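You operate a simulated robot arm through the tools that you are given. There is no shell and no other tool.

Carry out the task below with a simulated robot arm. There is one attempt and no reset: what you move stays moved.

Task
Try the yellow top button, wipe the red lens clean, and press again so that the lamp lights.
Fine: one press before the wipe, one after; take the smudge off with the green cloth and lay the cloth back; knock nothing over. What is to be rubbed or washed off counts as gone when no trace of it is left.
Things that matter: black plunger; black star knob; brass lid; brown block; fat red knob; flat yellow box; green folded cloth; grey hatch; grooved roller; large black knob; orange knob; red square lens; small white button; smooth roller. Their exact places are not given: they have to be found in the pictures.

The check looks at the end state, three seconds after you hand in, the way a careful person would. Anything else that was tipped, shoved, dropped, spilled or broken makes it a failure. Flat cloth is picked up by pressing the open fingertips on it (5 to 10 N) and closing them slowly along it; thin cloth reads only 2 to 8 mm in the jaws.

Robot
A 7-joint arm with a two-finger parallel gripper on a trunk, on a base that drives. Base frame: it is fixed to the floor where the robot stands at the start and does not move with it; the origin is under the middle of the robot, x ahead of it, y to its left, z up; the surface under the hand at the start is at about z = 760. Readings come in mm, degrees, newtons and seconds.
With the tool pointing down near the work surface it reaches from about 520 to 960 mm from the robot's upright axis, wherever it stands. Its first joint turns from -166.0 to 166.0 degrees. Places, roughly: black plunger [800, 800, 1100]; black star knob [600, -300, 800]; brass lid [900, 900, 1200]; fat red knob [900, 400, 800]; grey hatch [700, 900, 900]; large black knob [800, 900, 900]; orange knob [700, 800, 1100]; red square lens [600, -100, 800]; small white button [900, 300, 800]; white rail [500, -200, 800]; yellow cover [500, 300, 900]; yellow lever [700, 800, 900]; yellow top button [700, -100, 900]. Payload 3.91 kg.
The tool frame sits at the grasp point between the pads (the TCP): z along the fingers, y along the line on which they close. The tips reach 30 mm beyond it. The gripper opens to 110 mm. The fingers are 20 mm wide and 10 mm thick; the gripper's body (48 by 112 mm) begins 55 mm behind the TCP.
Orientation is told as [roll, pitch, yaw] about the base's x, y, z axes, in that order, counted from this pose: with the fingers straight down and closing along the base's y, the tool's x points along the base's -x, its y along +y and its z along -z.

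Tools
- The arm moves only by the tool servo_tool. Its arguments are lists of equal length, an entry for each row: "translation": the shift along the base's x, y, z in mm, a list of three; "turn": the turn, a rotation vector about the base's x, y, z in degrees, a list of three; "grip": the gripper command, from -1 (fully open) to 1 (shut), values between in proportion. In form: {"translation": [[tx, ty, tz], ...], "turn": [[wx, wy, wz], ...], "grip": [grip, ...]}. A call has 1 to 20 rows; each row is the pose to reach, as a shift and turn from the pose commanded when the call began. Rows are played at 5 a second. More than 50 mm and 8.6 degrees between two rows, or a gripper value outside its range, and nothing of the call is played. A pose out of reach is approached as far as the arm can. The call stops where the force on the tool passes 50 N (or 10 N more than at its start, if that is more) or the arm is blocked; 0.2 s more then pass. Each finger travels about 72 mm/s and halts on what it meets, pressing with about 27 N; the grip force reading is that of the motor and also rises with nothing between the fingers. The clock runs only during rows and for 0.2 s after the last one: add rows that repeat a pose to give the fingers time. The reply holds the time, the measured pose of the TCP, the force on the tool along the base axes, the opening and the grip force, in the units named above and with some noise, with the torque about the TCP (base axes, N m) and any sound that the robot's microphone picked up.
- Cameras (640 x 400 px; columns grow to the right, rows downward): "scene" is now at [249.9, -24.2, 1378.6]; the picture's right is [-0.27, -0.96, 0.00], its down [-0.63, 0.18, -0.75] and it looks along [0.72, -0.21, -0.66] (base axes); focal length 214 px, centre (320, 200). "wrist" rides on the gripper at [72, 17, -103] in the tool frame; the picture's right is [-0.23, 0.97, 0.00], its down [-0.76, -0.18, -0.62] and it looks along [-0.61, -0.14, 0.78] (tool axes); focal length 222 px, centre (320, 200).
- camera(camera): a new picture of that camera. It takes no simulated time.
- raise_lower(by): slides the trunk up (or, below 0, down) by that many mm; the arm and the scene camera ride with it, the base frame stays. It gives what a move gives, with no picture.
- base_move(legs): drives the robot by 1 to 6 legs, each [ahead, left, turn to the left] in mm, mm and degrees, along the robot's own axes; the way and the turn of a leg run together, so that a leg with both is an arc; at most 1500 mm and 180 degrees a leg. The arm and the cameras ride along, it lands a little off, and it stops where it bumps. It gives what a move gives.
- turn_head(pan, tilt): turns the head with the scene camera to pan (to the left, within 86 degrees either way) and tilt (down, from -29 to 69), counted from straight ahead of the robot. It gives what a move gives.
- probe_pixels(camera, pixels): for up to 12 pixels [column, row] of the newest picture of that camera ("zoom" is the newest enlarged one), the place [x, y, z] in the base frame of the surface seen there, good to about 3 mm. It takes no simulated time.
- close_up(camera, box): a new picture of the part [left, top, right, bottom] of that camera's present view, enlarged. It takes no simulated time.
- finish_job(): hands the job in; it is judged then, once.

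Unless the task says otherwise, let go and move clear before handing in.

The tools are called after "Emit:" as a command line: name --argument value ..., lists and objects as JSON in quotes. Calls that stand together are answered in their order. servo_tool: Moves the arm, as the interface text tells. Its arguments: {"type":"object","properties":{"translation":{"type":"array","items":{"type":"array","items":{"type":"number"}}},"turn":{"type":"array","items":{"type":"array","items":{"type":"number"}}},"grip":{"type":"array","items":{"type":"number"}}},"required":["translation","turn","grip"]} The other tools are called the same way: raise_lower (by) slides the trunk up or down; base_move (legs) drives the base; turn_head (pan, tilt) turns the head that bears the scene camera; camera (camera) takes a picture; probe_pixels (camera, pixels) gives the place of the surface under pixels of a picture; close_up (camera, box) takes an enlarged picture of a part of a camera's view; finish_job () hands the job in.

At the start:

```text
clock: 0.0
ee_pos: [498.7, -229.9, 1234.8]
tool_rot: [0.0, 0.0, 0.1]
force: [-0.2, -0.1, 0.0]
moment: [-0.02, -0.01, 0.02]
finger_gap: 110.1
grip_force: 0.0
trunk travel left (down, up): [-575.0, 107.0]
robot x, y, heading: [1.7, 0.3, 0.1]
head pan, tilt: [-15.8, 41.3]
```

scene: 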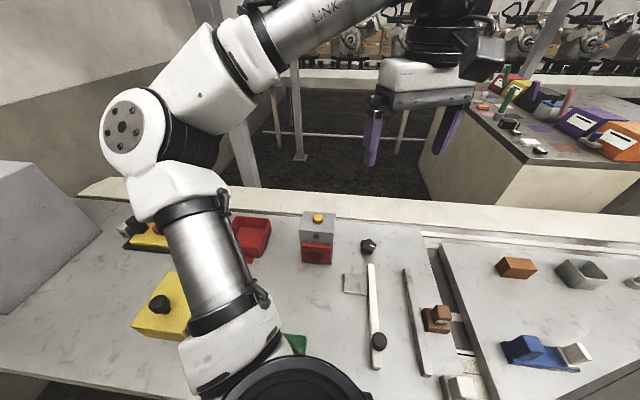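
wrist: 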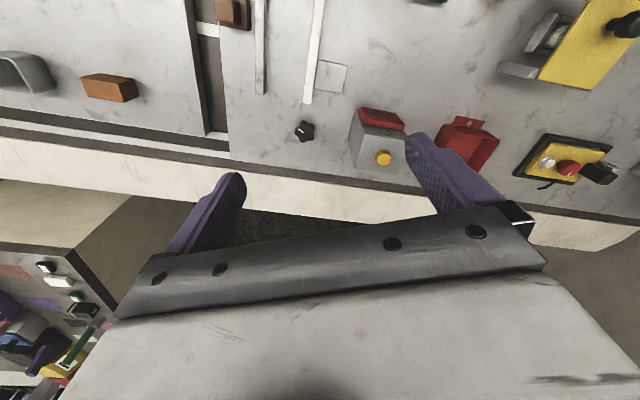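

The scene picture shows the grey box with the yellow button at (318,218) and the red lens at (317,253); a bit of green, probably the cloth, is at (297,342), partly hidden by the arm. I'll take close-ups first.

Emit:
close_up --camera "scene" --box '[260, 190, 380, 280]'

Emit:
probe_pixels --camera "scene" --pixels '[[318, 217], [317, 253], [303, 213], [334, 213], [302, 235], [332, 237], [301, 262], [331, 264], [297, 342], [300, 350], [369, 247], [379, 341]]'

Emit:
close_up --camera "wrist" --box '[300, 60, 460, 180]'

```text
4.44 times, centred on (320, 235) of scene
```

zoom: 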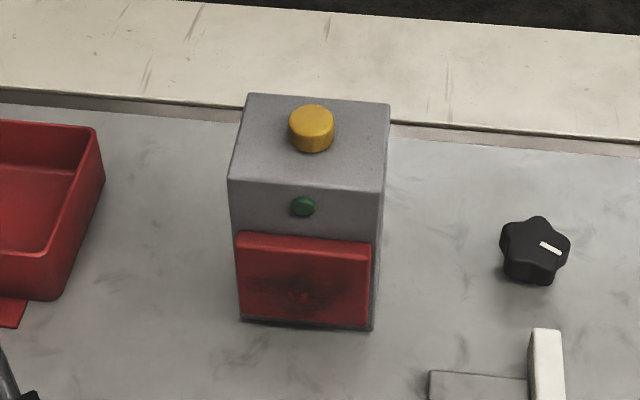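

```text
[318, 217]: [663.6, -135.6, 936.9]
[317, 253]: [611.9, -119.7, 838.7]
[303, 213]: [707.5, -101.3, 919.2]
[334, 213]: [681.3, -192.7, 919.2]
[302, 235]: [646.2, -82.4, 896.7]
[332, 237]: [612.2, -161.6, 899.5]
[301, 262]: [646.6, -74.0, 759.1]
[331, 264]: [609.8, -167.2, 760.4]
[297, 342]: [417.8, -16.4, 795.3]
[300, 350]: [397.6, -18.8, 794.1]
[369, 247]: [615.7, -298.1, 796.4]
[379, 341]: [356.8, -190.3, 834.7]
```

```text
3.33 times, centred on (380, 120) of wrist
```

zoom: 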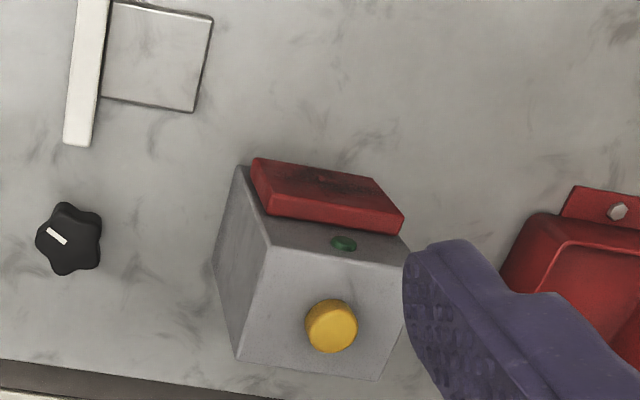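

The box front face looks to -x, with a dark smudge on the lens at zoom (300,285). I'll get the geometry of the box more finely from the zoom picture.

Emit:
close_up --camera "scene" --box '[280, 200, 360, 275]'

```text
5.33 times, centred on (320, 238) of scene
```

zoom: 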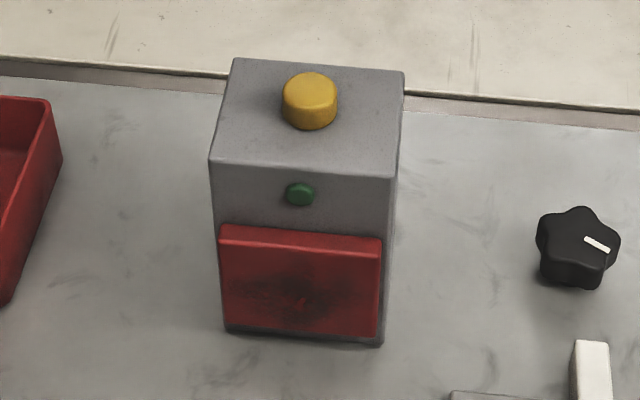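

Emit:
probe_pixels --camera "zoom" --pixels '[[308, 86], [240, 65], [398, 78], [215, 155], [390, 172], [300, 195], [224, 245], [376, 257], [230, 322], [372, 330], [310, 118], [300, 290]]'

Emit:
turn_head --pan 0 --tilt 65

Emit:
camera --camera "scene"

```text
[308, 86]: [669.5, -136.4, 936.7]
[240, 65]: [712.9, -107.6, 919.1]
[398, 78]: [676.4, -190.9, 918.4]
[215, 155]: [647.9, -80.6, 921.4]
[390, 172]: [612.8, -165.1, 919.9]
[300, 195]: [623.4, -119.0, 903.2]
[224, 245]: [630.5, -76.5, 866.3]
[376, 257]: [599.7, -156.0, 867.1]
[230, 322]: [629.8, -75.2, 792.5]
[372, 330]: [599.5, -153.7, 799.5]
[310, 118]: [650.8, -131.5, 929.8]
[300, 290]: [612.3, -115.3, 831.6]
```

```text
clock: 0.9
ee_pos: [500.2, -229.5, 1236.6]
tool_rot: [0.1, 0.0, 0.1]
force: [0.1, -0.1, -0.9]
moment: [0.03, 0.01, -0.04]
finger_gap: 110.0
grip_force: 0.0
trunk travel left (down, up): [-575.0, 107.0]
robot x, y, heading: [0.2, -3.3, -0.0]
head pan, tilt: [0.0, 65.0]
```

```text
taken
```

scene: 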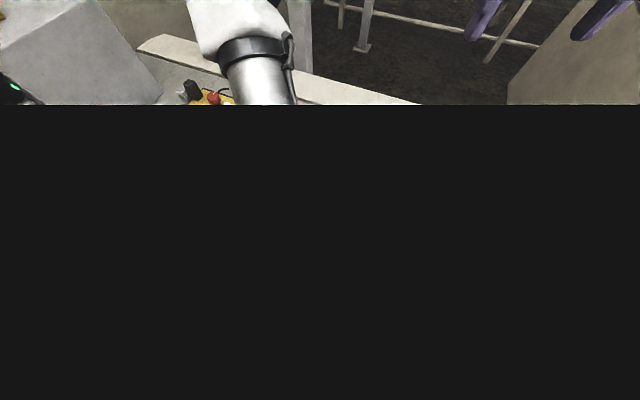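

The lens plane runs from about (630,-76) to (600,-156), z 795–866, facing (-0.93, 0.36). At tilt 65 the view is mostly blocked, so I'll tilt back and look for the cloth.

Emit:
turn_head --pan -10 --tilt 52

Emit:
camera --camera "scene"

Emit:
camera --camera "wrist"

```text
clock: 1.6
ee_pos: [499.1, -229.2, 1236.1]
tool_rot: [0.0, 0.1, 0.1]
force: [-0.4, 0.2, -0.9]
moment: [0.0, 0.06, 0.01]
finger_gap: 109.7
grip_force: 0.1
trunk travel left (down, up): [-575.0, 107.0]
robot x, y, heading: [2.1, 2.2, 0.1]
head pan, tilt: [-10.0, 52.0]
```

```text
taken
```

scene: 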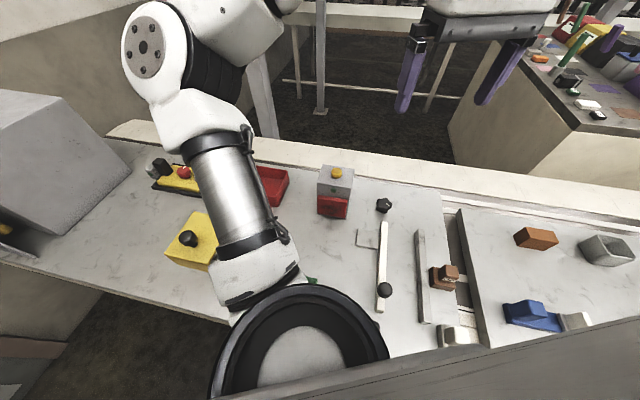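

```text
taken
```

wrist: 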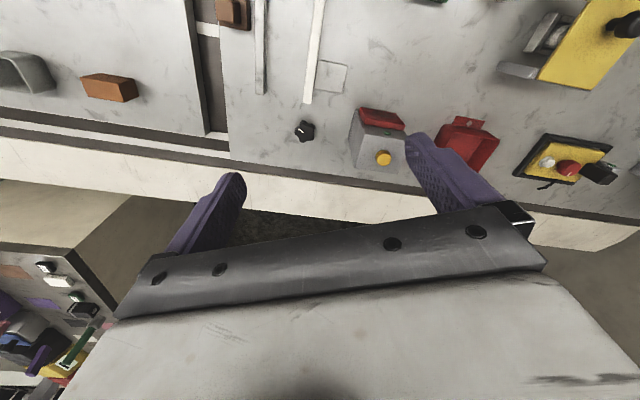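

The box is clear from above and the button's top centre is at about (663,-135,937). I'll close the gripper and move above the button for the first press.

Emit:
servo_tool --translation '[[20, 12, -25], [41, 24, -50], [61, 36, -75], [82, 48, -100], [102, 59, -125], [123, 71, -150], [143, 83, -175], [164, 95, -200], [164, 95, -220], [164, 95, -240], [164, 95, -240]]' --turn '[[0, 0, 0], [0, 0, 0], [0, 0, 0], [0, 0, 0], [0, 0, 0], [0, 0, 0], [0, 0, 0], [0, 0, 0], [0, 0, 0], [0, 0, 0], [0, 0, 0]]' --grip '[1, 1, 1, 1, 1, 1, 1, 1, 1, 1, 1]'

Emit:
camera --camera "scene"

Emit:
camera --camera "wrist"

```text
clock: 4.0
ee_pos: [663.4, -134.7, 996.3]
tool_rot: [0.0, 0.1, 0.1]
force: [-0.3, -0.3, -0.1]
moment: [0.0, 0.02, 0.02]
finger_gap: 0.3
grip_force: 26.9
trunk travel left (down, up): [-575.0, 107.0]
robot x, y, heading: [1.3, 3.2, -0.2]
head pan, tilt: [-10.0, 52.0]
```

```text
taken
```

scene: 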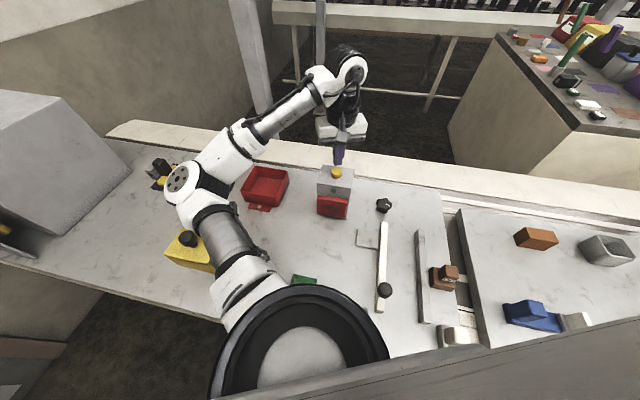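

```text
taken
```

wrist: 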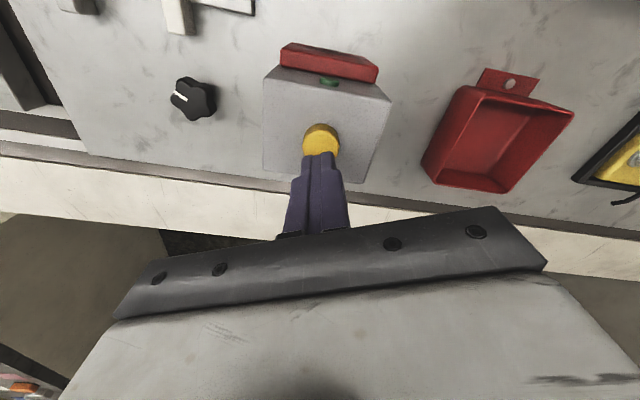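

The fingertips (wrist 320,155) stand over the button. I'll lower slowly until I feel or hear the press.

Emit:
servo_tool --translation '[[0, 0, -10], [0, 0, -20], [0, 0, -24], [0, 0, -26], [0, 0, -28], [0, 0, -30], [0, 0, -31]]' --turn '[[0, 0, 0], [0, 0, 0], [0, 0, 0], [0, 0, 0], [0, 0, 0], [0, 0, 0], [0, 0, 0]]' --grip '[1, 1, 1, 1, 1, 1, 1]'

Emit:
close_up --camera "wrist" --box '[240, 20, 420, 200]'

```text
clock: 5.6
ee_pos: [662.6, -133.4, 964.0]
tool_rot: [0.0, 0.0, -0.1]
force: [0.0, 0.3, 1.3]
moment: [0.04, -0.04, -0.02]
finger_gap: 0.2
grip_force: 27.2
trunk travel left (down, up): [-575.0, 107.0]
robot x, y, heading: [-1.2, -0.5, 0.3]
head pan, tilt: [-10.0, 52.0]
heard: click
```

```text
2.22 times, centred on (330, 110) of wrist
```

zoom: 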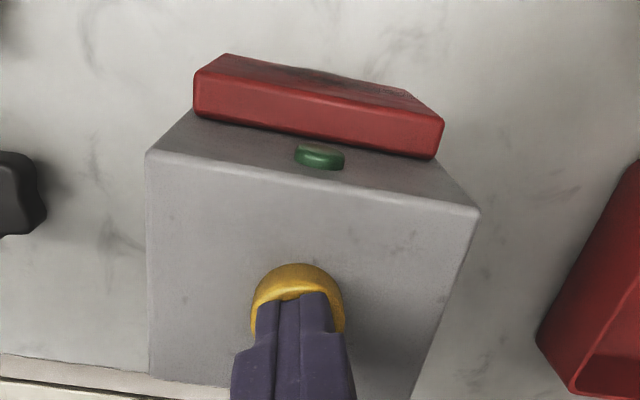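

A click sounded at TCP z 964, and the green lamp stays dark. That's the first press; I'll lift off and look for the cloth.

Emit:
servo_tool --translation '[[0, 0, 20], [0, 0, 50], [0, 0, 90], [0, 0, 130], [0, 0, 170], [-30, -20, 200], [-60, -45, 220]]' --turn '[[0, 0, 0], [0, 0, 0], [0, 0, 0], [0, 0, 0], [0, 0, 0], [0, 0, 0], [0, 0, 0]]' --grip '[1, 1, 1, 1, 1, 1, 1]'

Emit:
camera --camera "scene"

Emit:
close_up --camera "scene" --box '[240, 240, 360, 315]'

```text
clock: 7.2
ee_pos: [602.2, -181.3, 1185.0]
tool_rot: [0.1, 0.0, 0.1]
force: [0.0, 0.5, 0.3]
moment: [0.01, -0.01, 0.03]
finger_gap: 0.3
grip_force: 27.0
trunk travel left (down, up): [-575.0, 107.0]
robot x, y, heading: [-3.3, -2.6, 0.2]
head pan, tilt: [-10.0, 52.0]
```

```text
taken
```

scene: 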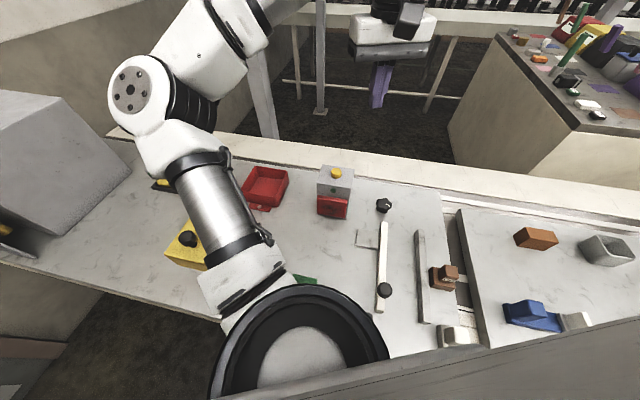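

```text
5.33 times, centred on (300, 278) of scene
```

zoom: 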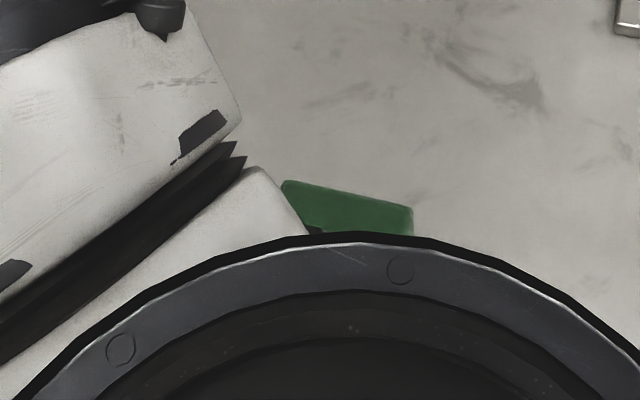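

The cloth is hidden right in front of the shoulder at about x 400, inside the minimum reach. I'll back the base up 220 mm so both the cloth and the box are in reach.

Emit:
base_move --legs '[[-220, 0, 0]]'

Emit:
turn_head --pan -5 --tilt 45

Emit:
camera --camera "scene"

Emit:
camera --camera "wrist"

```text
clock: 8.9
ee_pos: [383.3, -179.4, 1186.5]
tool_rot: [-0.1, 0.0, 0.1]
force: [-0.4, -0.2, 0.0]
moment: [0.01, -0.07, 0.02]
finger_gap: 0.1
grip_force: 26.4
trunk travel left (down, up): [-575.0, 107.0]
robot x, y, heading: [-218.0, 0.0, 0.1]
head pan, tilt: [-10.0, 52.0]
```

```text
clock: 9.6
ee_pos: [383.8, -179.3, 1185.6]
tool_rot: [0.0, -0.1, 0.1]
force: [0.8, -0.1, -0.1]
moment: [-0.03, 0.02, 0.0]
finger_gap: 0.1
grip_force: 26.6
trunk travel left (down, up): [-575.0, 107.0]
robot x, y, heading: [-222.1, -1.5, -0.2]
head pan, tilt: [-5.0, 45.0]
```

```text
taken
```

scene: 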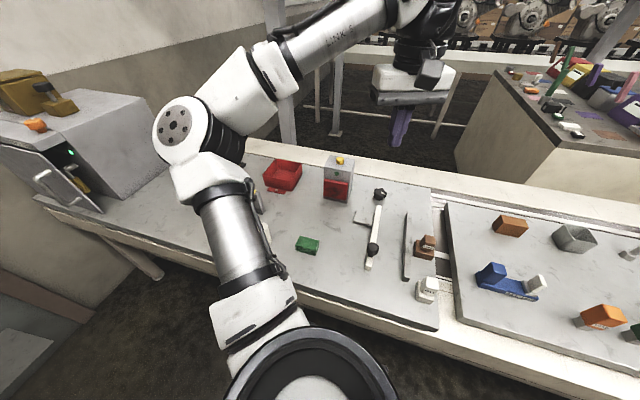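

```text
taken
```

wrist: 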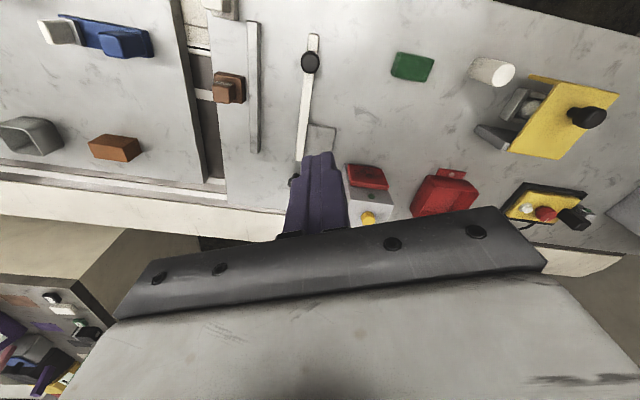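

The cloth is now visible at scene (307,245) and wrist (412,67). I'll zoom in and probe it.

Emit:
close_up --camera "scene" --box '[280, 225, 340, 265]'

Emit:
probe_pixels --camera "scene" --pixels '[[307, 244], [301, 237], [318, 240], [297, 247], [314, 252], [305, 253], [325, 250], [295, 255]]'

Emit:
close_up --camera "wrist" --box '[370, 30, 460, 100]'

Emit:
probe_pixels --camera "wrist" --pixels '[[398, 53], [434, 59], [391, 76], [424, 82], [412, 67], [393, 71], [428, 77], [440, 75], [380, 60]]'

```text
10.00 times, centred on (310, 245) of scene
```

zoom: 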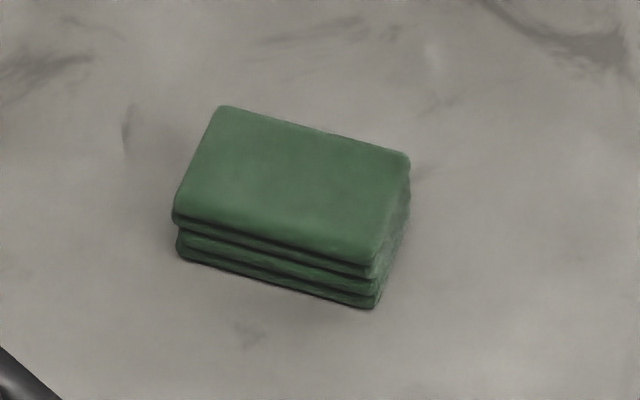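

```text
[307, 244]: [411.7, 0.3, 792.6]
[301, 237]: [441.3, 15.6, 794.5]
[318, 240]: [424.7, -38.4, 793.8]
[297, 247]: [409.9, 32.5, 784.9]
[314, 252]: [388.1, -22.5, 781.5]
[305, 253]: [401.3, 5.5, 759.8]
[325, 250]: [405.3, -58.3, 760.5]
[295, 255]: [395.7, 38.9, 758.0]
```

```text
5.71 times, centred on (415, 65) of wrist
```

zoom: 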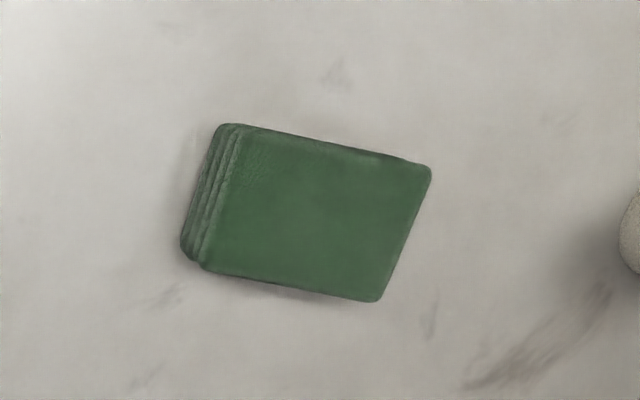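

```text
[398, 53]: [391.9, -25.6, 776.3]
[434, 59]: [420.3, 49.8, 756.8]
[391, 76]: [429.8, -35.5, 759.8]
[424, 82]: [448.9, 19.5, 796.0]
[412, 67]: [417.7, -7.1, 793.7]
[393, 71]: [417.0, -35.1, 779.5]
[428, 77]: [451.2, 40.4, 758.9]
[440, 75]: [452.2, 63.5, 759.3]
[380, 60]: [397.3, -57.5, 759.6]
```

The cloth is a folded block some 34 mm high. I'll get its corners from the wrist zoom.

Emit:
probe_pixels --camera "zoom" --pixels '[[250, 138], [415, 175], [370, 288], [215, 258], [310, 215], [330, 160], [295, 270], [230, 200], [390, 230]]'

Emit:
turn_head --pan -5 --tilt 40

```text
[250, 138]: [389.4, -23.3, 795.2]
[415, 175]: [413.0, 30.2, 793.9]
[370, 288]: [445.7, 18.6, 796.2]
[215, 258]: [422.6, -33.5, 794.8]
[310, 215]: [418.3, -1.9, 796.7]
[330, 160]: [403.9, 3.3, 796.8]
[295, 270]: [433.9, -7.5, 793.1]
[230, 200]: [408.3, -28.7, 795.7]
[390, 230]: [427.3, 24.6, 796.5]
```

```text
clock: 10.3
ee_pos: [383.2, -179.2, 1184.0]
tool_rot: [0.1, -0.1, 0.2]
force: [0.1, -0.4, -0.2]
moment: [0.02, 0.03, 0.01]
finger_gap: 0.0
grip_force: 27.2
trunk travel left (down, up): [-575.0, 107.0]
robot x, y, heading: [-217.2, -0.5, -0.3]
head pan, tilt: [-5.0, 40.0]
```

The cloth's centre is about (417.5,-2), its long axis 24° off +y towards +x, top at z 795. I'll turn the tool +66° so the fingers close across the short side, with the ends of the cloth free for wiping, and move above it.

Emit:
servo_tool --translation '[[4, 20, -32], [8, 39, -63], [11, 59, -95], [15, 79, -126], [19, 98, -158], [23, 118, -189], [27, 138, -221], [30, 157, -252], [34, 177, -284], [34, 177, -284]]' --turn '[[0, 0, 7.3], [0, 0, 14.7], [0, 0, 22], [0, 0, 29.3], [0, 0, 36.7], [0, 0, 44], [0, 0, 51.3], [0, 0, 58.7], [0, 0, 66], [0, 0, 66]]' --grip '[1, 1, 1, 0.5, 0, -0.3, -0.45, -0.45, -0.45, -0.45]'

Emit:
camera --camera "wrist"

Emit:
camera --camera "scene"

```text
clock: 12.5
ee_pos: [417.3, -1.3, 901.7]
tool_rot: [0.0, -0.1, 66.1]
force: [0.9, -0.3, -0.1]
moment: [-0.01, -0.02, 0.01]
finger_gap: 79.9
grip_force: 0.1
trunk travel left (down, up): [-575.0, 107.0]
robot x, y, heading: [-220.5, -0.9, 0.3]
head pan, tilt: [-5.0, 40.0]
```

```text
taken
```

wrist: 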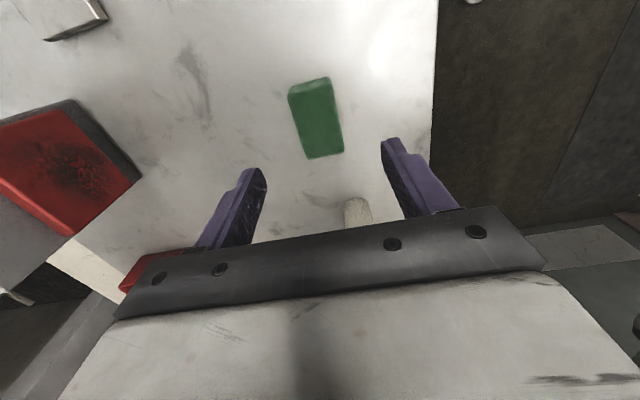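

```text
taken
```

scene: 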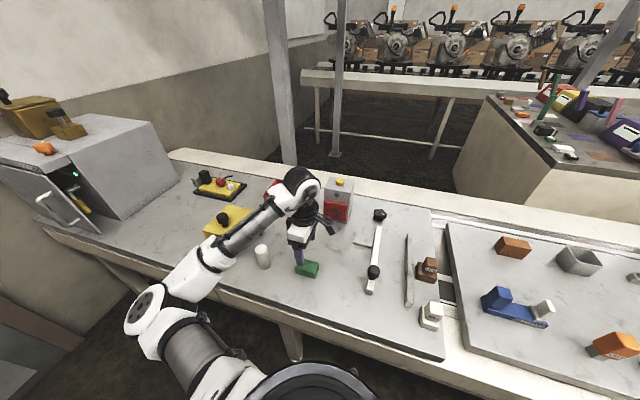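

From here the wrist camera sees the cloth at (315,118) and also the smudged lens at (70,165). I'll zoom both and refine the cloth pose.

Emit:
close_up --camera "wrist" --box '[260, 60, 380, 180]'

Emit:
probe_pixels --camera "wrist" --pixels '[[292, 95], [326, 80], [310, 156], [341, 150], [316, 118], [300, 125], [336, 115], [316, 100], [322, 140]]'

Emit:
close_up --camera "wrist" --box '[0, 80, 160, 250]'

Emit:
probe_pixels --camera "wrist" --pixels '[[85, 165], [2, 176], [70, 232], [129, 182], [65, 125], [60, 165], [110, 170], [85, 195], [80, 105], [100, 145]]'

```text
3.33 times, centred on (320, 120) of wrist
```

zoom: 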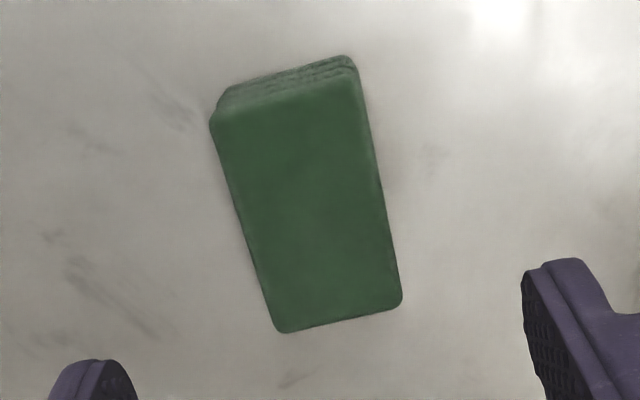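

```text
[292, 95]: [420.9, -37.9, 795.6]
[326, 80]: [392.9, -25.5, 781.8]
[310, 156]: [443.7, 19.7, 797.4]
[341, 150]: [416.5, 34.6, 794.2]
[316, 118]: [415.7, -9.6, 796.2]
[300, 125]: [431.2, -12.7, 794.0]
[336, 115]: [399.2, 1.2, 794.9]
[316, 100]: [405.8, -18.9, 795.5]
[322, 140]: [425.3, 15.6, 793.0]
```

```text
2.35 times, centred on (80, 165) of wrist
```

zoom: 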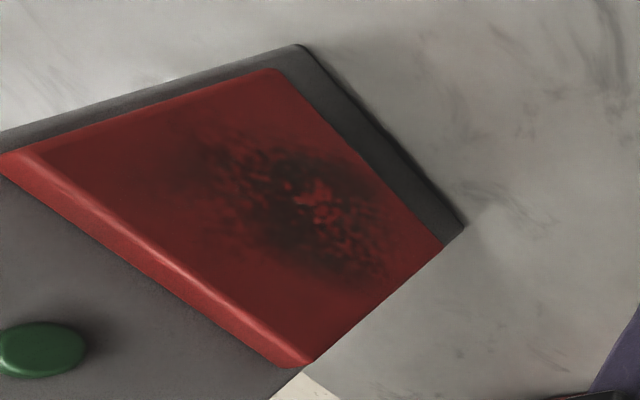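

```text
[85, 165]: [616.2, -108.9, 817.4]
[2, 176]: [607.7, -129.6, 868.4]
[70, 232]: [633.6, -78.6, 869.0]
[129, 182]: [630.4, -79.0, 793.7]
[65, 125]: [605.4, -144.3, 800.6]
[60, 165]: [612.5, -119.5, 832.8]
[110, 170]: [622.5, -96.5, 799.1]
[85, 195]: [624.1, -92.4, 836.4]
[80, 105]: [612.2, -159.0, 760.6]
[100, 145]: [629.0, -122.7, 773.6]
```

The cloth corners give centre (418,-2), so the tool is well placed. I'll shift the grasp 7 mm back along the long axis so the leading end sticks out further, then descend and close on it.

Emit:
servo_tool --translation '[[-2.3, -7, -25], [-2.3, -7, -60], [-2.3, -7, -90], [-2.3, -7, -104], [-2.3, -7, -104]]' --turn '[[0, 0, 0.7], [0, 0, 1.0], [0, 0, 1.0], [0, 0, 1.0], [0, 0, 1.0]]' --grip '[-0.45, -0.45, -0.45, -0.45, -0.45]'

Emit:
camera --camera "wrist"

```text
clock: 13.7
ee_pos: [413.4, -8.7, 796.4]
tool_rot: [0.0, -0.1, 67.2]
force: [1.1, -0.4, -0.4]
moment: [-0.01, 0.02, 0.02]
finger_gap: 79.7
grip_force: 0.0
trunk travel left (down, up): [-575.0, 107.0]
robot x, y, heading: [-219.0, 3.1, -0.1]
head pan, tilt: [-5.0, 40.0]
```

```text
taken
```

wrist: 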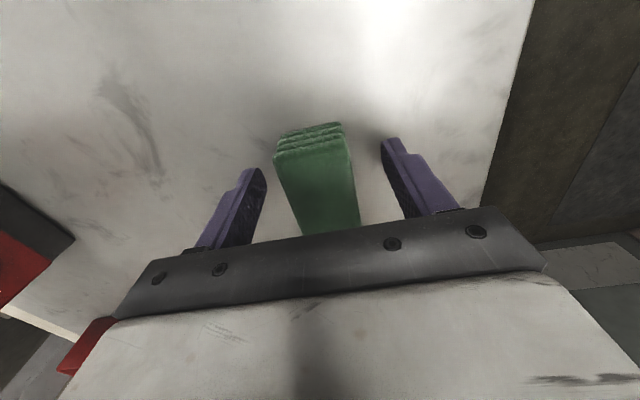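

The cloth lies between the open fingers. I'll close gradually.

Emit:
servo_tool --translation '[[0, 0, 0], [0, 0, 0], [0, 0, 0], [0, 0, 0], [0, 0, 0], [0, 0, 0], [0, 0, 0], [0, 0, 0], [0, 0, 0]]' --turn '[[0, 0, 0], [0, 0, 0], [0, 0, 0], [0, 0, 0], [0, 0, 0], [0, 0, 0], [0, 0, 0], [0, 0, 0], [0, 0, 0]]' --grip '[-0.2, 0, 0.1, 0.2, 0.3, 0.4, 0.5, 0.6, 0.6]'

Emit:
camera --camera "wrist"

```text
clock: 15.7
ee_pos: [413.7, -8.2, 797.0]
tool_rot: [0.0, 0.0, 67.1]
force: [-0.1, 1.1, 0.7]
moment: [0.04, -0.01, -0.02]
finger_gap: 41.3
grip_force: 27.1
trunk travel left (down, up): [-575.0, 107.0]
robot x, y, heading: [-222.4, -0.4, 0.1]
head pan, tilt: [-5.0, 40.0]
```

```text
taken
```

wrist: 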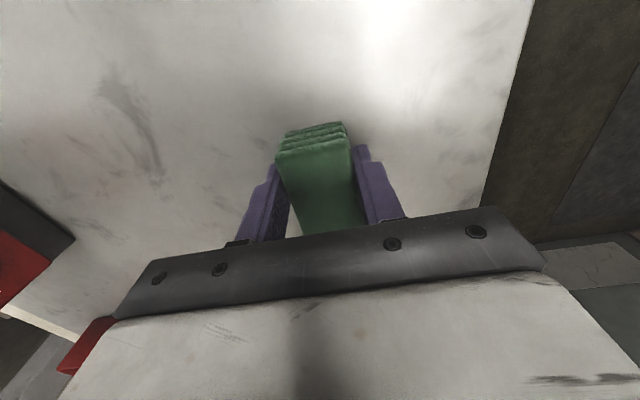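

The cloth is held (gap 41 mm, 27 N). I'll lift it and then turn to face the lens.

Emit:
servo_tool --translation '[[0, 0, 20], [0, 0, 60], [0, 0, 103], [0, 0, 103]]' --turn '[[0, 0, 0], [0, 0, 0], [0, 0, 0], [0, 0, 0]]' --grip '[0.6, 0.6, 0.6, 0.6]'

Emit:
camera --camera "wrist"

```text
clock: 16.7
ee_pos: [416.0, -9.8, 900.1]
tool_rot: [0.0, -0.1, 67.1]
force: [0.0, -1.2, -1.2]
moment: [0.0, 0.01, -0.03]
finger_gap: 41.3
grip_force: 27.3
trunk travel left (down, up): [-575.0, 107.0]
robot x, y, heading: [-220.9, 0.4, 0.3]
head pan, tilt: [-5.0, 40.0]
```

```text
taken
```

wrist: 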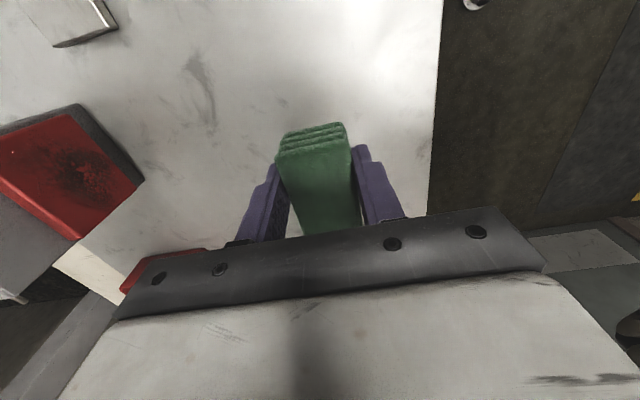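

The cloth came up cleanly. Now turning -88° and moving in front of the lens at 80 mm stand-off.

Emit:
servo_tool --translation '[[10, -6, 0], [21, -13, 0], [31, -19, 0], [42, -26, 0], [52, -32, 0], [63, -39, 0], [73, -45, 0], [84, -52, 0], [94, -58, 0], [105, -65, 0], [115, -71, 0], [126, -78, 0], [126, -78, 0]]' --turn '[[0, 0, -7.36], [0, 0, -14.7], [0, 0, -22.1], [0, 0, -29.4], [0, 0, -36.8], [0, 0, -44.2], [0, 0, -51.5], [0, 0, -58.9], [0, 0, -66.2], [0, 0, -73.6], [0, 0, -80.9], [0, 0, -88.3], [0, 0, -88.3]]' --grip '[0.6, 0.6, 0.6, 0.6, 0.6, 0.6, 0.6, 0.6, 0.6, 0.6, 0.6, 0.6, 0.6]'

Emit:
camera --camera "wrist"

Emit:
turn_head --pan -8 --tilt 40

Emit:
camera --camera "scene"

```text
clock: 19.5
ee_pos: [541.7, -88.5, 900.3]
tool_rot: [0.0, 0.0, -21.2]
force: [0.2, 0.0, -0.8]
moment: [-0.02, -0.01, -0.01]
finger_gap: 41.4
grip_force: 26.8
trunk travel left (down, up): [-575.0, 107.0]
robot x, y, heading: [-217.4, -0.6, -0.2]
head pan, tilt: [-5.0, 40.0]
```

```text
taken
```

wrist: 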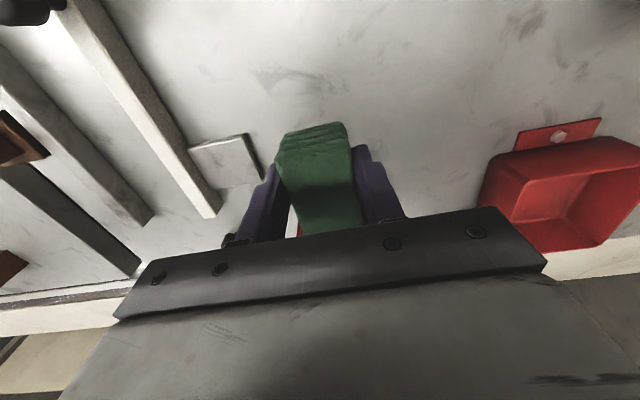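

```text
clock: 20.1
ee_pos: [540.6, -86.0, 900.0]
tool_rot: [0.0, 0.0, -21.2]
force: [-0.9, 0.0, -1.1]
moment: [-0.02, -0.02, 0.02]
finger_gap: 41.1
grip_force: 27.5
trunk travel left (down, up): [-575.0, 107.0]
robot x, y, heading: [-218.6, 3.2, 0.1]
head pan, tilt: [-8.0, 40.0]
```

```text
taken
```

scene: 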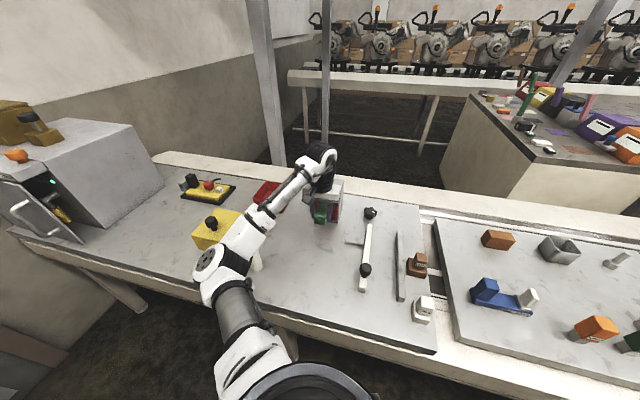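

The cloth's end faces the lens. I'll lower to lens height and creep forward in small steps until light contact.

Emit:
servo_tool --translation '[[0, 0, -25], [0, 0, -50], [14, -5.4, -50], [28, -10.8, -50], [31.7, -12.3, -50], [33.6, -13, -50], [35.4, -13.7, -50], [37.3, -14.4, -50], [37.3, -14.4, -50]]' --turn '[[0, 0, 0], [0, 0, 0], [0, 0, 0], [0, 0, 0], [0, 0, 0], [0, 0, 0], [0, 0, 0], [0, 0, 0], [0, 0, 0]]' --grip '[0.6, 0.6, 0.6, 0.6, 0.6, 0.6, 0.6, 0.6, 0.6]'

Emit:
close_up --camera "scene" --box '[280, 160, 380, 235]'

```text
clock: 22.1
ee_pos: [575.8, -99.8, 851.5]
tool_rot: [0.1, 0.3, -21.3]
force: [-37.8, 13.3, -5.1]
moment: [0.22, 0.53, -0.43]
finger_gap: 41.6
grip_force: 27.4
trunk travel left (down, up): [-575.0, 107.0]
robot x, y, heading: [-220.5, -1.0, -0.3]
head pan, tilt: [-8.0, 40.0]
```

```text
5.33 times, centred on (330, 198) of scene
```

zoom: 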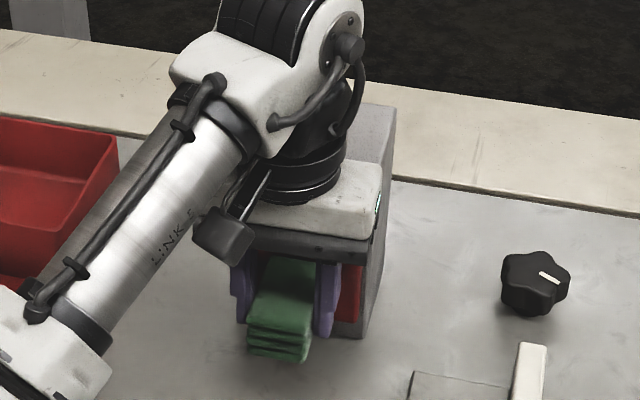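

Contact at 40 N is more than I want. I'll back off a little for a light pressure.

Emit:
servo_tool --translation '[[-1.4, 0.5, 0], [-2.3, 0.9, 0], [-2.3, 0.9, 0]]' --turn '[[0, 0, 0], [0, 0, 0], [0, 0, 0]]' --grip '[0.6, 0.6, 0.6]'

```text
clock: 22.9
ee_pos: [576.8, -100.8, 850.9]
tool_rot: [0.1, 0.0, -21.2]
force: [-20.3, 8.5, -3.6]
moment: [0.14, 0.32, -0.35]
finger_gap: 41.1
grip_force: 26.5
trunk travel left (down, up): [-575.0, 107.0]
robot x, y, heading: [-220.5, 3.8, 0.0]
head pan, tilt: [-8.0, 40.0]
```

22 N; about 7 N/mm. I'll ease off 1.5 mm more and wipe side to side at the middle and lower bands.

Emit:
servo_tool --translation '[[-1.4, 0.5, 0], [2.6, 10.8, 0], [6.5, 21.0, 0], [2.6, 10.8, 0], [-1.4, 0.5, 0], [-5.4, -9.8, 0], [-9.3, -20, 0], [-9.3, -20, -10], [-5.4, -9.8, -10], [-1.4, 0.5, -10], [2.6, 10.8, -10], [6.5, 21.0, -10], [6.5, 21.0, -20], [2.6, 10.8, -20], [-1.4, 0.5, -20], [-5.4, -9.8, -20], [-9.3, -20, -20], [-5.4, -9.8, -10], [-1.4, 0.5, 0], [-1.4, 0.5, 0]]' --turn '[[0, 0, 0], [0, 0, 0], [0, 0, 0], [0, 0, 0], [0, 0, 0], [0, 0, 0], [0, 0, 0], [0, 0, 0], [0, 0, 0], [0, 0, 0], [0, 0, 0], [0, 0, 0], [0, 0, 0], [0, 0, 0], [0, 0, 0], [0, 0, 0], [0, 0, 0], [0, 0, 0], [0, 0, 0], [0, 0, 0]]' --grip '[0.6, 0.6, 0.6, 0.6, 0.6, 0.6, 0.6, 0.6, 0.6, 0.6, 0.6, 0.6, 0.6, 0.6, 0.6, 0.6, 0.6, 0.6, 0.6, 0.6]'

Emit:
close_up --camera "scene" --box '[280, 160, 380, 235]'

```text
clock: 27.1
ee_pos: [574.1, -98.7, 850.8]
tool_rot: [0.0, 0.0, -21.2]
force: [-0.4, 0.0, -1.1]
moment: [-0.03, 0.01, -0.02]
finger_gap: 41.3
grip_force: 27.4
trunk travel left (down, up): [-575.0, 107.0]
robot x, y, heading: [-217.2, -0.8, 0.1]
head pan, tilt: [-8.0, 40.0]
```

```text
5.33 times, centred on (330, 198) of scene
```

zoom: 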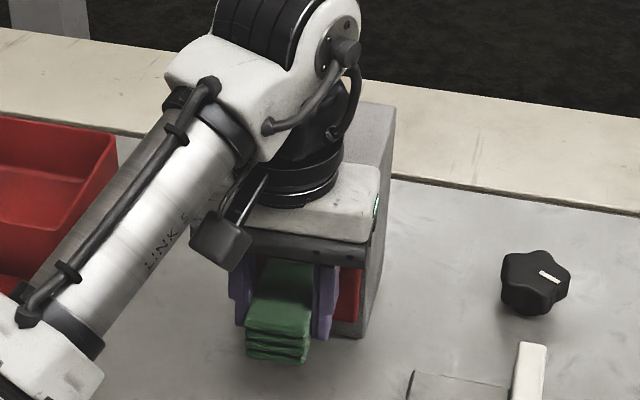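

Force has fallen to zero, so contact was light or lost during the wipe. I'll back off to inspect the lens and box.

Emit:
servo_tool --translation '[[-28, 10.8, 0], [-60, 23, 0], [-80, 50, 40], [-100, 90, 70], [-100, 130, 80], [-100, 130, 80]]' --turn '[[0, 0, 0], [0, 0, 0], [0, 0, 0], [0, 0, 0], [0, 0, 0], [0, 0, 0]]' --grip '[0.6, 0.6, 0.6, 0.6, 0.6, 0.6]'

Emit:
close_up --camera "scene" --box '[280, 160, 380, 235]'

Emit:
camera --camera "wrist"

```text
refused: row 3 steps farther than a row can; nothing moved
```

```text
5.33 times, centred on (330, 198) of scene
```

zoom: 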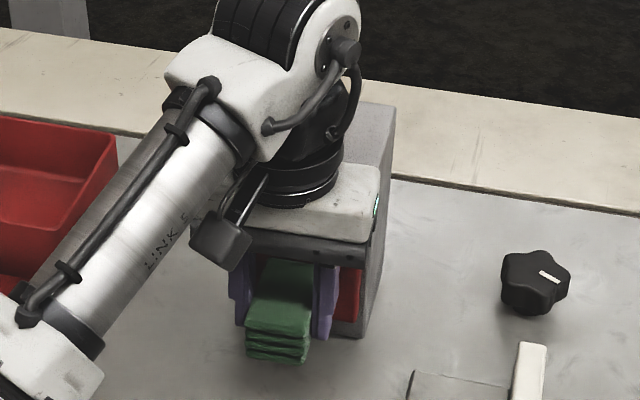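

```text
taken
```

wrist: 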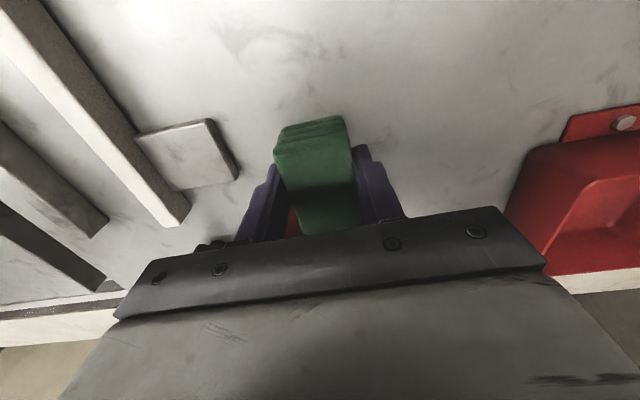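

The row step was too big, so nothing moved. I'll repeat it with smaller steps.

Emit:
servo_tool --translation '[[-28, 10.8, 0], [-60, 23, 0], [-75, 45, 30], [-90, 75, 60], [-100, 110, 75], [-100, 140, 80], [-100, 140, 80]]' --turn '[[0, 0, 0], [0, 0, 0], [0, 0, 0], [0, 0, 0], [0, 0, 0], [0, 0, 0], [0, 0, 0]]' --grip '[0.6, 0.6, 0.6, 0.6, 0.6, 0.6, 0.6]'

Emit:
close_up --camera "scene" --box '[280, 160, 380, 235]'

Emit:
camera --camera "scene"

Emit:
camera --camera "wrist"

```text
clock: 28.7
ee_pos: [474.1, 40.5, 929.9]
tool_rot: [-0.1, 0.0, -21.3]
force: [0.2, 0.0, -1.0]
moment: [-0.03, -0.01, -0.01]
finger_gap: 41.4
grip_force: 27.0
trunk travel left (down, up): [-575.0, 107.0]
robot x, y, heading: [-217.5, -1.2, 0.0]
head pan, tilt: [-8.0, 40.0]
```

```text
5.33 times, centred on (330, 198) of scene
```

zoom: 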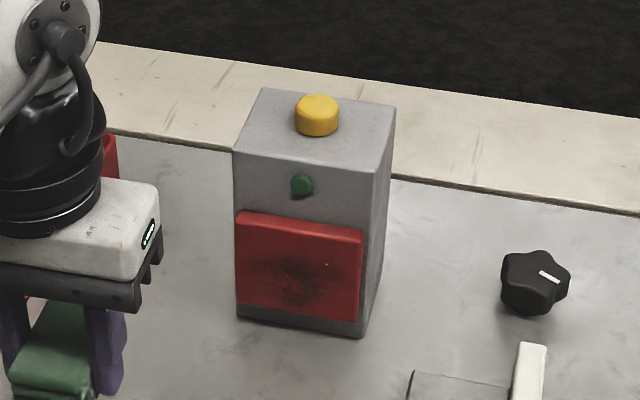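

```text
taken
```

scene: 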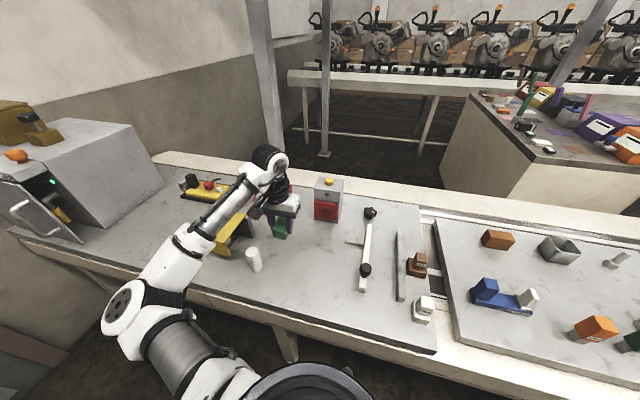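

```text
taken
```

wrist: 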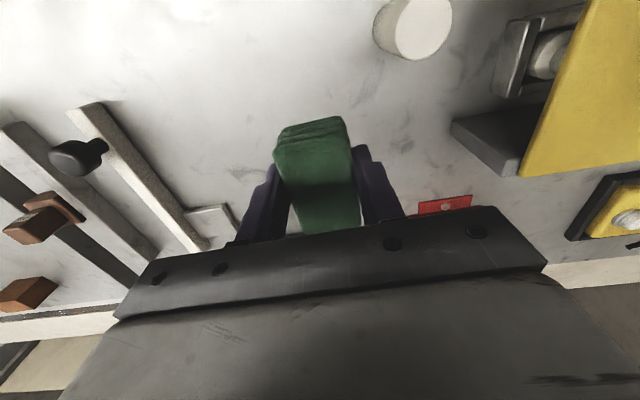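

The smudge is still mostly there (zoom 290,285). I'll check that the box hasn't moved, and get the present lens plane.

Emit:
close_up --camera "scene" --box '[305, 170, 355, 225]'

```text
7.27 times, centred on (330, 198) of scene
```

zoom: 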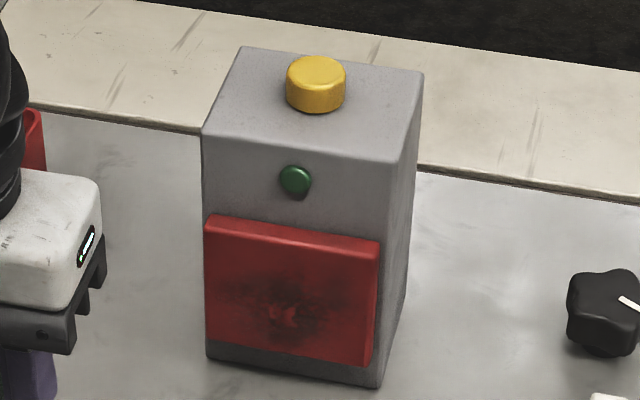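

Emit:
probe_pixels --camera "zoom" --pixels '[[212, 235], [370, 255], [212, 335], [362, 355], [285, 315], [230, 290], [340, 330], [315, 72], [280, 280], [290, 340]]'

Emit:
close_up --camera "scene" --box '[312, 195, 342, 225]'

```text
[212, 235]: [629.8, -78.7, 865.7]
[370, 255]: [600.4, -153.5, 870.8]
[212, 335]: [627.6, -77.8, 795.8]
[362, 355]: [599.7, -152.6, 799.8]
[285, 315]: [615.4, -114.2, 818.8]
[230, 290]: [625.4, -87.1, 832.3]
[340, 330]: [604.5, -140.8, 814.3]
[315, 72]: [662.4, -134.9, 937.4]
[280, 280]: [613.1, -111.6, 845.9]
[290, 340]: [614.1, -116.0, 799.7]
```

```text
13.33 times, centred on (327, 210) of scene
```

zoom: 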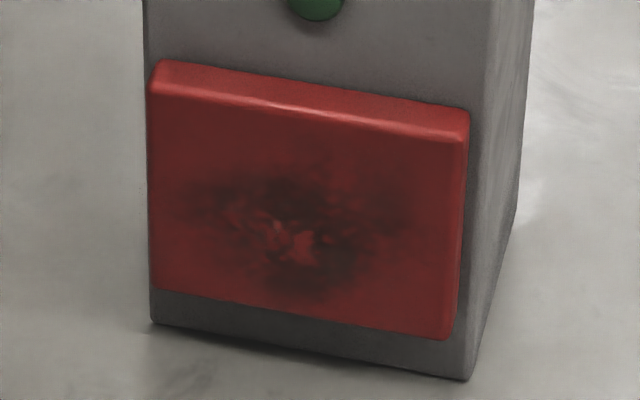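

The box hasn't moved, and the smudge spans most of the lens (about z 795–850). I'll go back to the lens and make contact again in 1 mm steps.

Emit:
servo_tool --translation '[[0, -30, -5], [10, -65, -20], [25, -95, -50], [40, -117, -80], [72, -129, -85], [96, -138.5, -85], [100, -140, -85], [101, -140.4, -85], [101, -140.4, -85]]' --turn '[[0, 0, 0], [0, 0, 0], [0, 0, 0], [0, 0, 0], [0, 0, 0], [0, 0, 0], [0, 0, 0], [0, 0, 0], [0, 0, 0]]' --grip '[1, 1, 1, 1, 1, 1, 1, 1, 1]'

```text
clock: 30.7
ee_pos: [574.3, -101.4, 845.0]
tool_rot: [0.0, 0.1, -21.1]
force: [-5.5, 2.4, -2.2]
moment: [0.09, 0.11, -0.13]
finger_gap: 41.2
grip_force: 26.7
trunk travel left (down, up): [-575.0, 107.0]
robot x, y, heading: [-220.1, -2.5, 0.0]
head pan, tilt: [-8.0, 40.0]
```

Contact at 6 N. I'll add 1 mm and wipe in bands across the lens.

Emit:
servo_tool --translation '[[0.9, -0.4, 0], [4.9, 9.9, 0], [8.8, 20.1, 0], [4.9, 9.9, 0], [0.9, -0.4, 0], [-3.1, -10.7, 0], [-7.0, -20.9, 0], [-7.0, -20.9, -8], [-3.1, -10.7, -8], [0.9, -0.4, -8], [4.9, 9.9, -8], [8.8, 20.1, -8], [8.8, 20.1, -16], [4.9, 9.9, -16], [0.9, -0.4, -16], [-3.1, -10.7, -16], [-7.0, -20.9, -16], [-3.1, -10.7, -8], [0.9, -0.4, 0], [0.9, -0.4, 0]]' --turn '[[0, 0, 0], [0, 0, 0], [0, 0, 0], [0, 0, 0], [0, 0, 0], [0, 0, 0], [0, 0, 0], [0, 0, 0], [0, 0, 0], [0, 0, 0], [0, 0, 0], [0, 0, 0], [0, 0, 0], [0, 0, 0], [0, 0, 0], [0, 0, 0], [0, 0, 0], [0, 0, 0], [0, 0, 0], [0, 0, 0]]' --grip '[1, 1, 1, 1, 1, 1, 1, 1, 1, 1, 1, 1, 1, 1, 1, 1, 1, 1, 1, 1]'

```text
clock: 34.9
ee_pos: [575.7, -100.9, 846.8]
tool_rot: [0.0, 0.0, -21.4]
force: [-31.6, 0.3, -4.3]
moment: [0.04, 0.44, -0.78]
finger_gap: 41.5
grip_force: 26.8
trunk travel left (down, up): [-575.0, 107.0]
robot x, y, heading: [-219.9, -0.4, -0.1]
head pan, tilt: [-8.0, 40.0]
```

Contact is firm now (about 29 N normal). I'll ease 0.7 mm and do the middle and upper bands, then inspect.

Emit:
servo_tool --translation '[[-0.7, 0.3, 0], [3.3, 10.6, 0], [7.2, 20.8, 0], [7.2, 20.8, 8], [3.3, 10.6, 8], [-0.7, 0.3, 8], [-4.7, -10, 8], [-8.6, -20.2, 8], [-8.6, -20.2, 16], [-4.7, -10, 16], [-0.7, 0.3, 16], [3.3, 10.6, 16], [7.2, 20.8, 16], [3.3, 10.6, 8], [-0.7, 0.3, 0], [-4.7, -10, 0], [-8.6, -20.2, 0], [-4.7, -10, 0], [-0.7, 0.3, 0], [-0.7, 0.3, 0]]' --turn '[[0, 0, 0], [0, 0, 0], [0, 0, 0], [0, 0, 0], [0, 0, 0], [0, 0, 0], [0, 0, 0], [0, 0, 0], [0, 0, 0], [0, 0, 0], [0, 0, 0], [0, 0, 0], [0, 0, 0], [0, 0, 0], [0, 0, 0], [0, 0, 0], [0, 0, 0], [0, 0, 0], [0, 0, 0], [0, 0, 0]]' --grip '[1, 1, 1, 1, 1, 1, 1, 1, 1, 1, 1, 1, 1, 1, 1, 1, 1, 1, 1, 1]'

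Emit:
servo_tool --translation '[[-28, 10.8, 0], [-60, 23, 0], [-75, 45, 30], [-90, 75, 60], [-100, 110, 75], [-100, 140, 80], [-100, 140, 80]]' --turn '[[0, 0, 0], [0, 0, 0], [0, 0, 0], [0, 0, 0], [0, 0, 0], [0, 0, 0], [0, 0, 0]]' --grip '[1, 1, 1, 1, 1, 1, 1]'

Emit:
close_up --camera "scene" --box '[312, 195, 342, 225]'

Emit:
camera --camera "wrist"

```text
clock: 39.1
ee_pos: [576.1, -101.8, 845.9]
tool_rot: [0.1, -0.1, -21.2]
force: [-6.7, -0.4, -0.4]
moment: [0.03, 0.02, -0.23]
finger_gap: 41.5
grip_force: 27.1
trunk travel left (down, up): [-575.0, 107.0]
robot x, y, heading: [-220.5, 0.8, 0.1]
head pan, tilt: [-8.0, 40.0]
```

```text
clock: 40.7
ee_pos: [476.4, 37.3, 926.0]
tool_rot: [0.0, 0.0, -21.2]
force: [0.3, -0.5, 0.1]
moment: [-0.02, 0.01, -0.01]
finger_gap: 41.1
grip_force: 27.5
trunk travel left (down, up): [-575.0, 107.0]
robot x, y, heading: [-220.0, 0.2, -0.0]
head pan, tilt: [-8.0, 40.0]
```

```text
13.33 times, centred on (327, 210) of scene
```

zoom: 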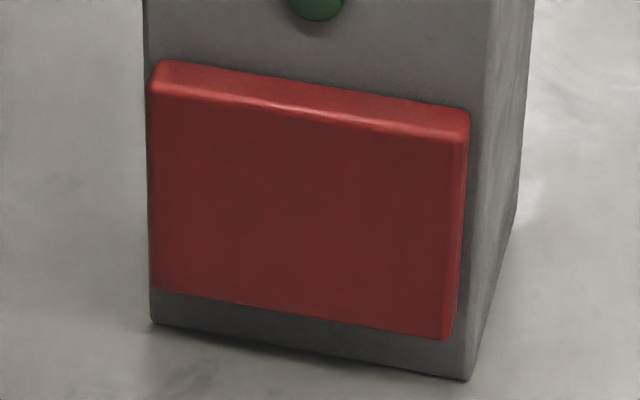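

```text
taken
```

wrist: 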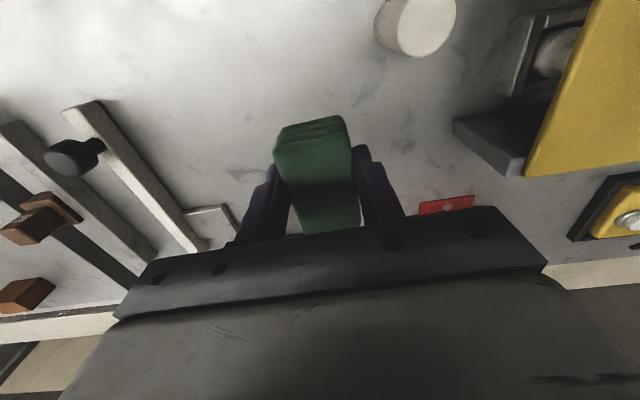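

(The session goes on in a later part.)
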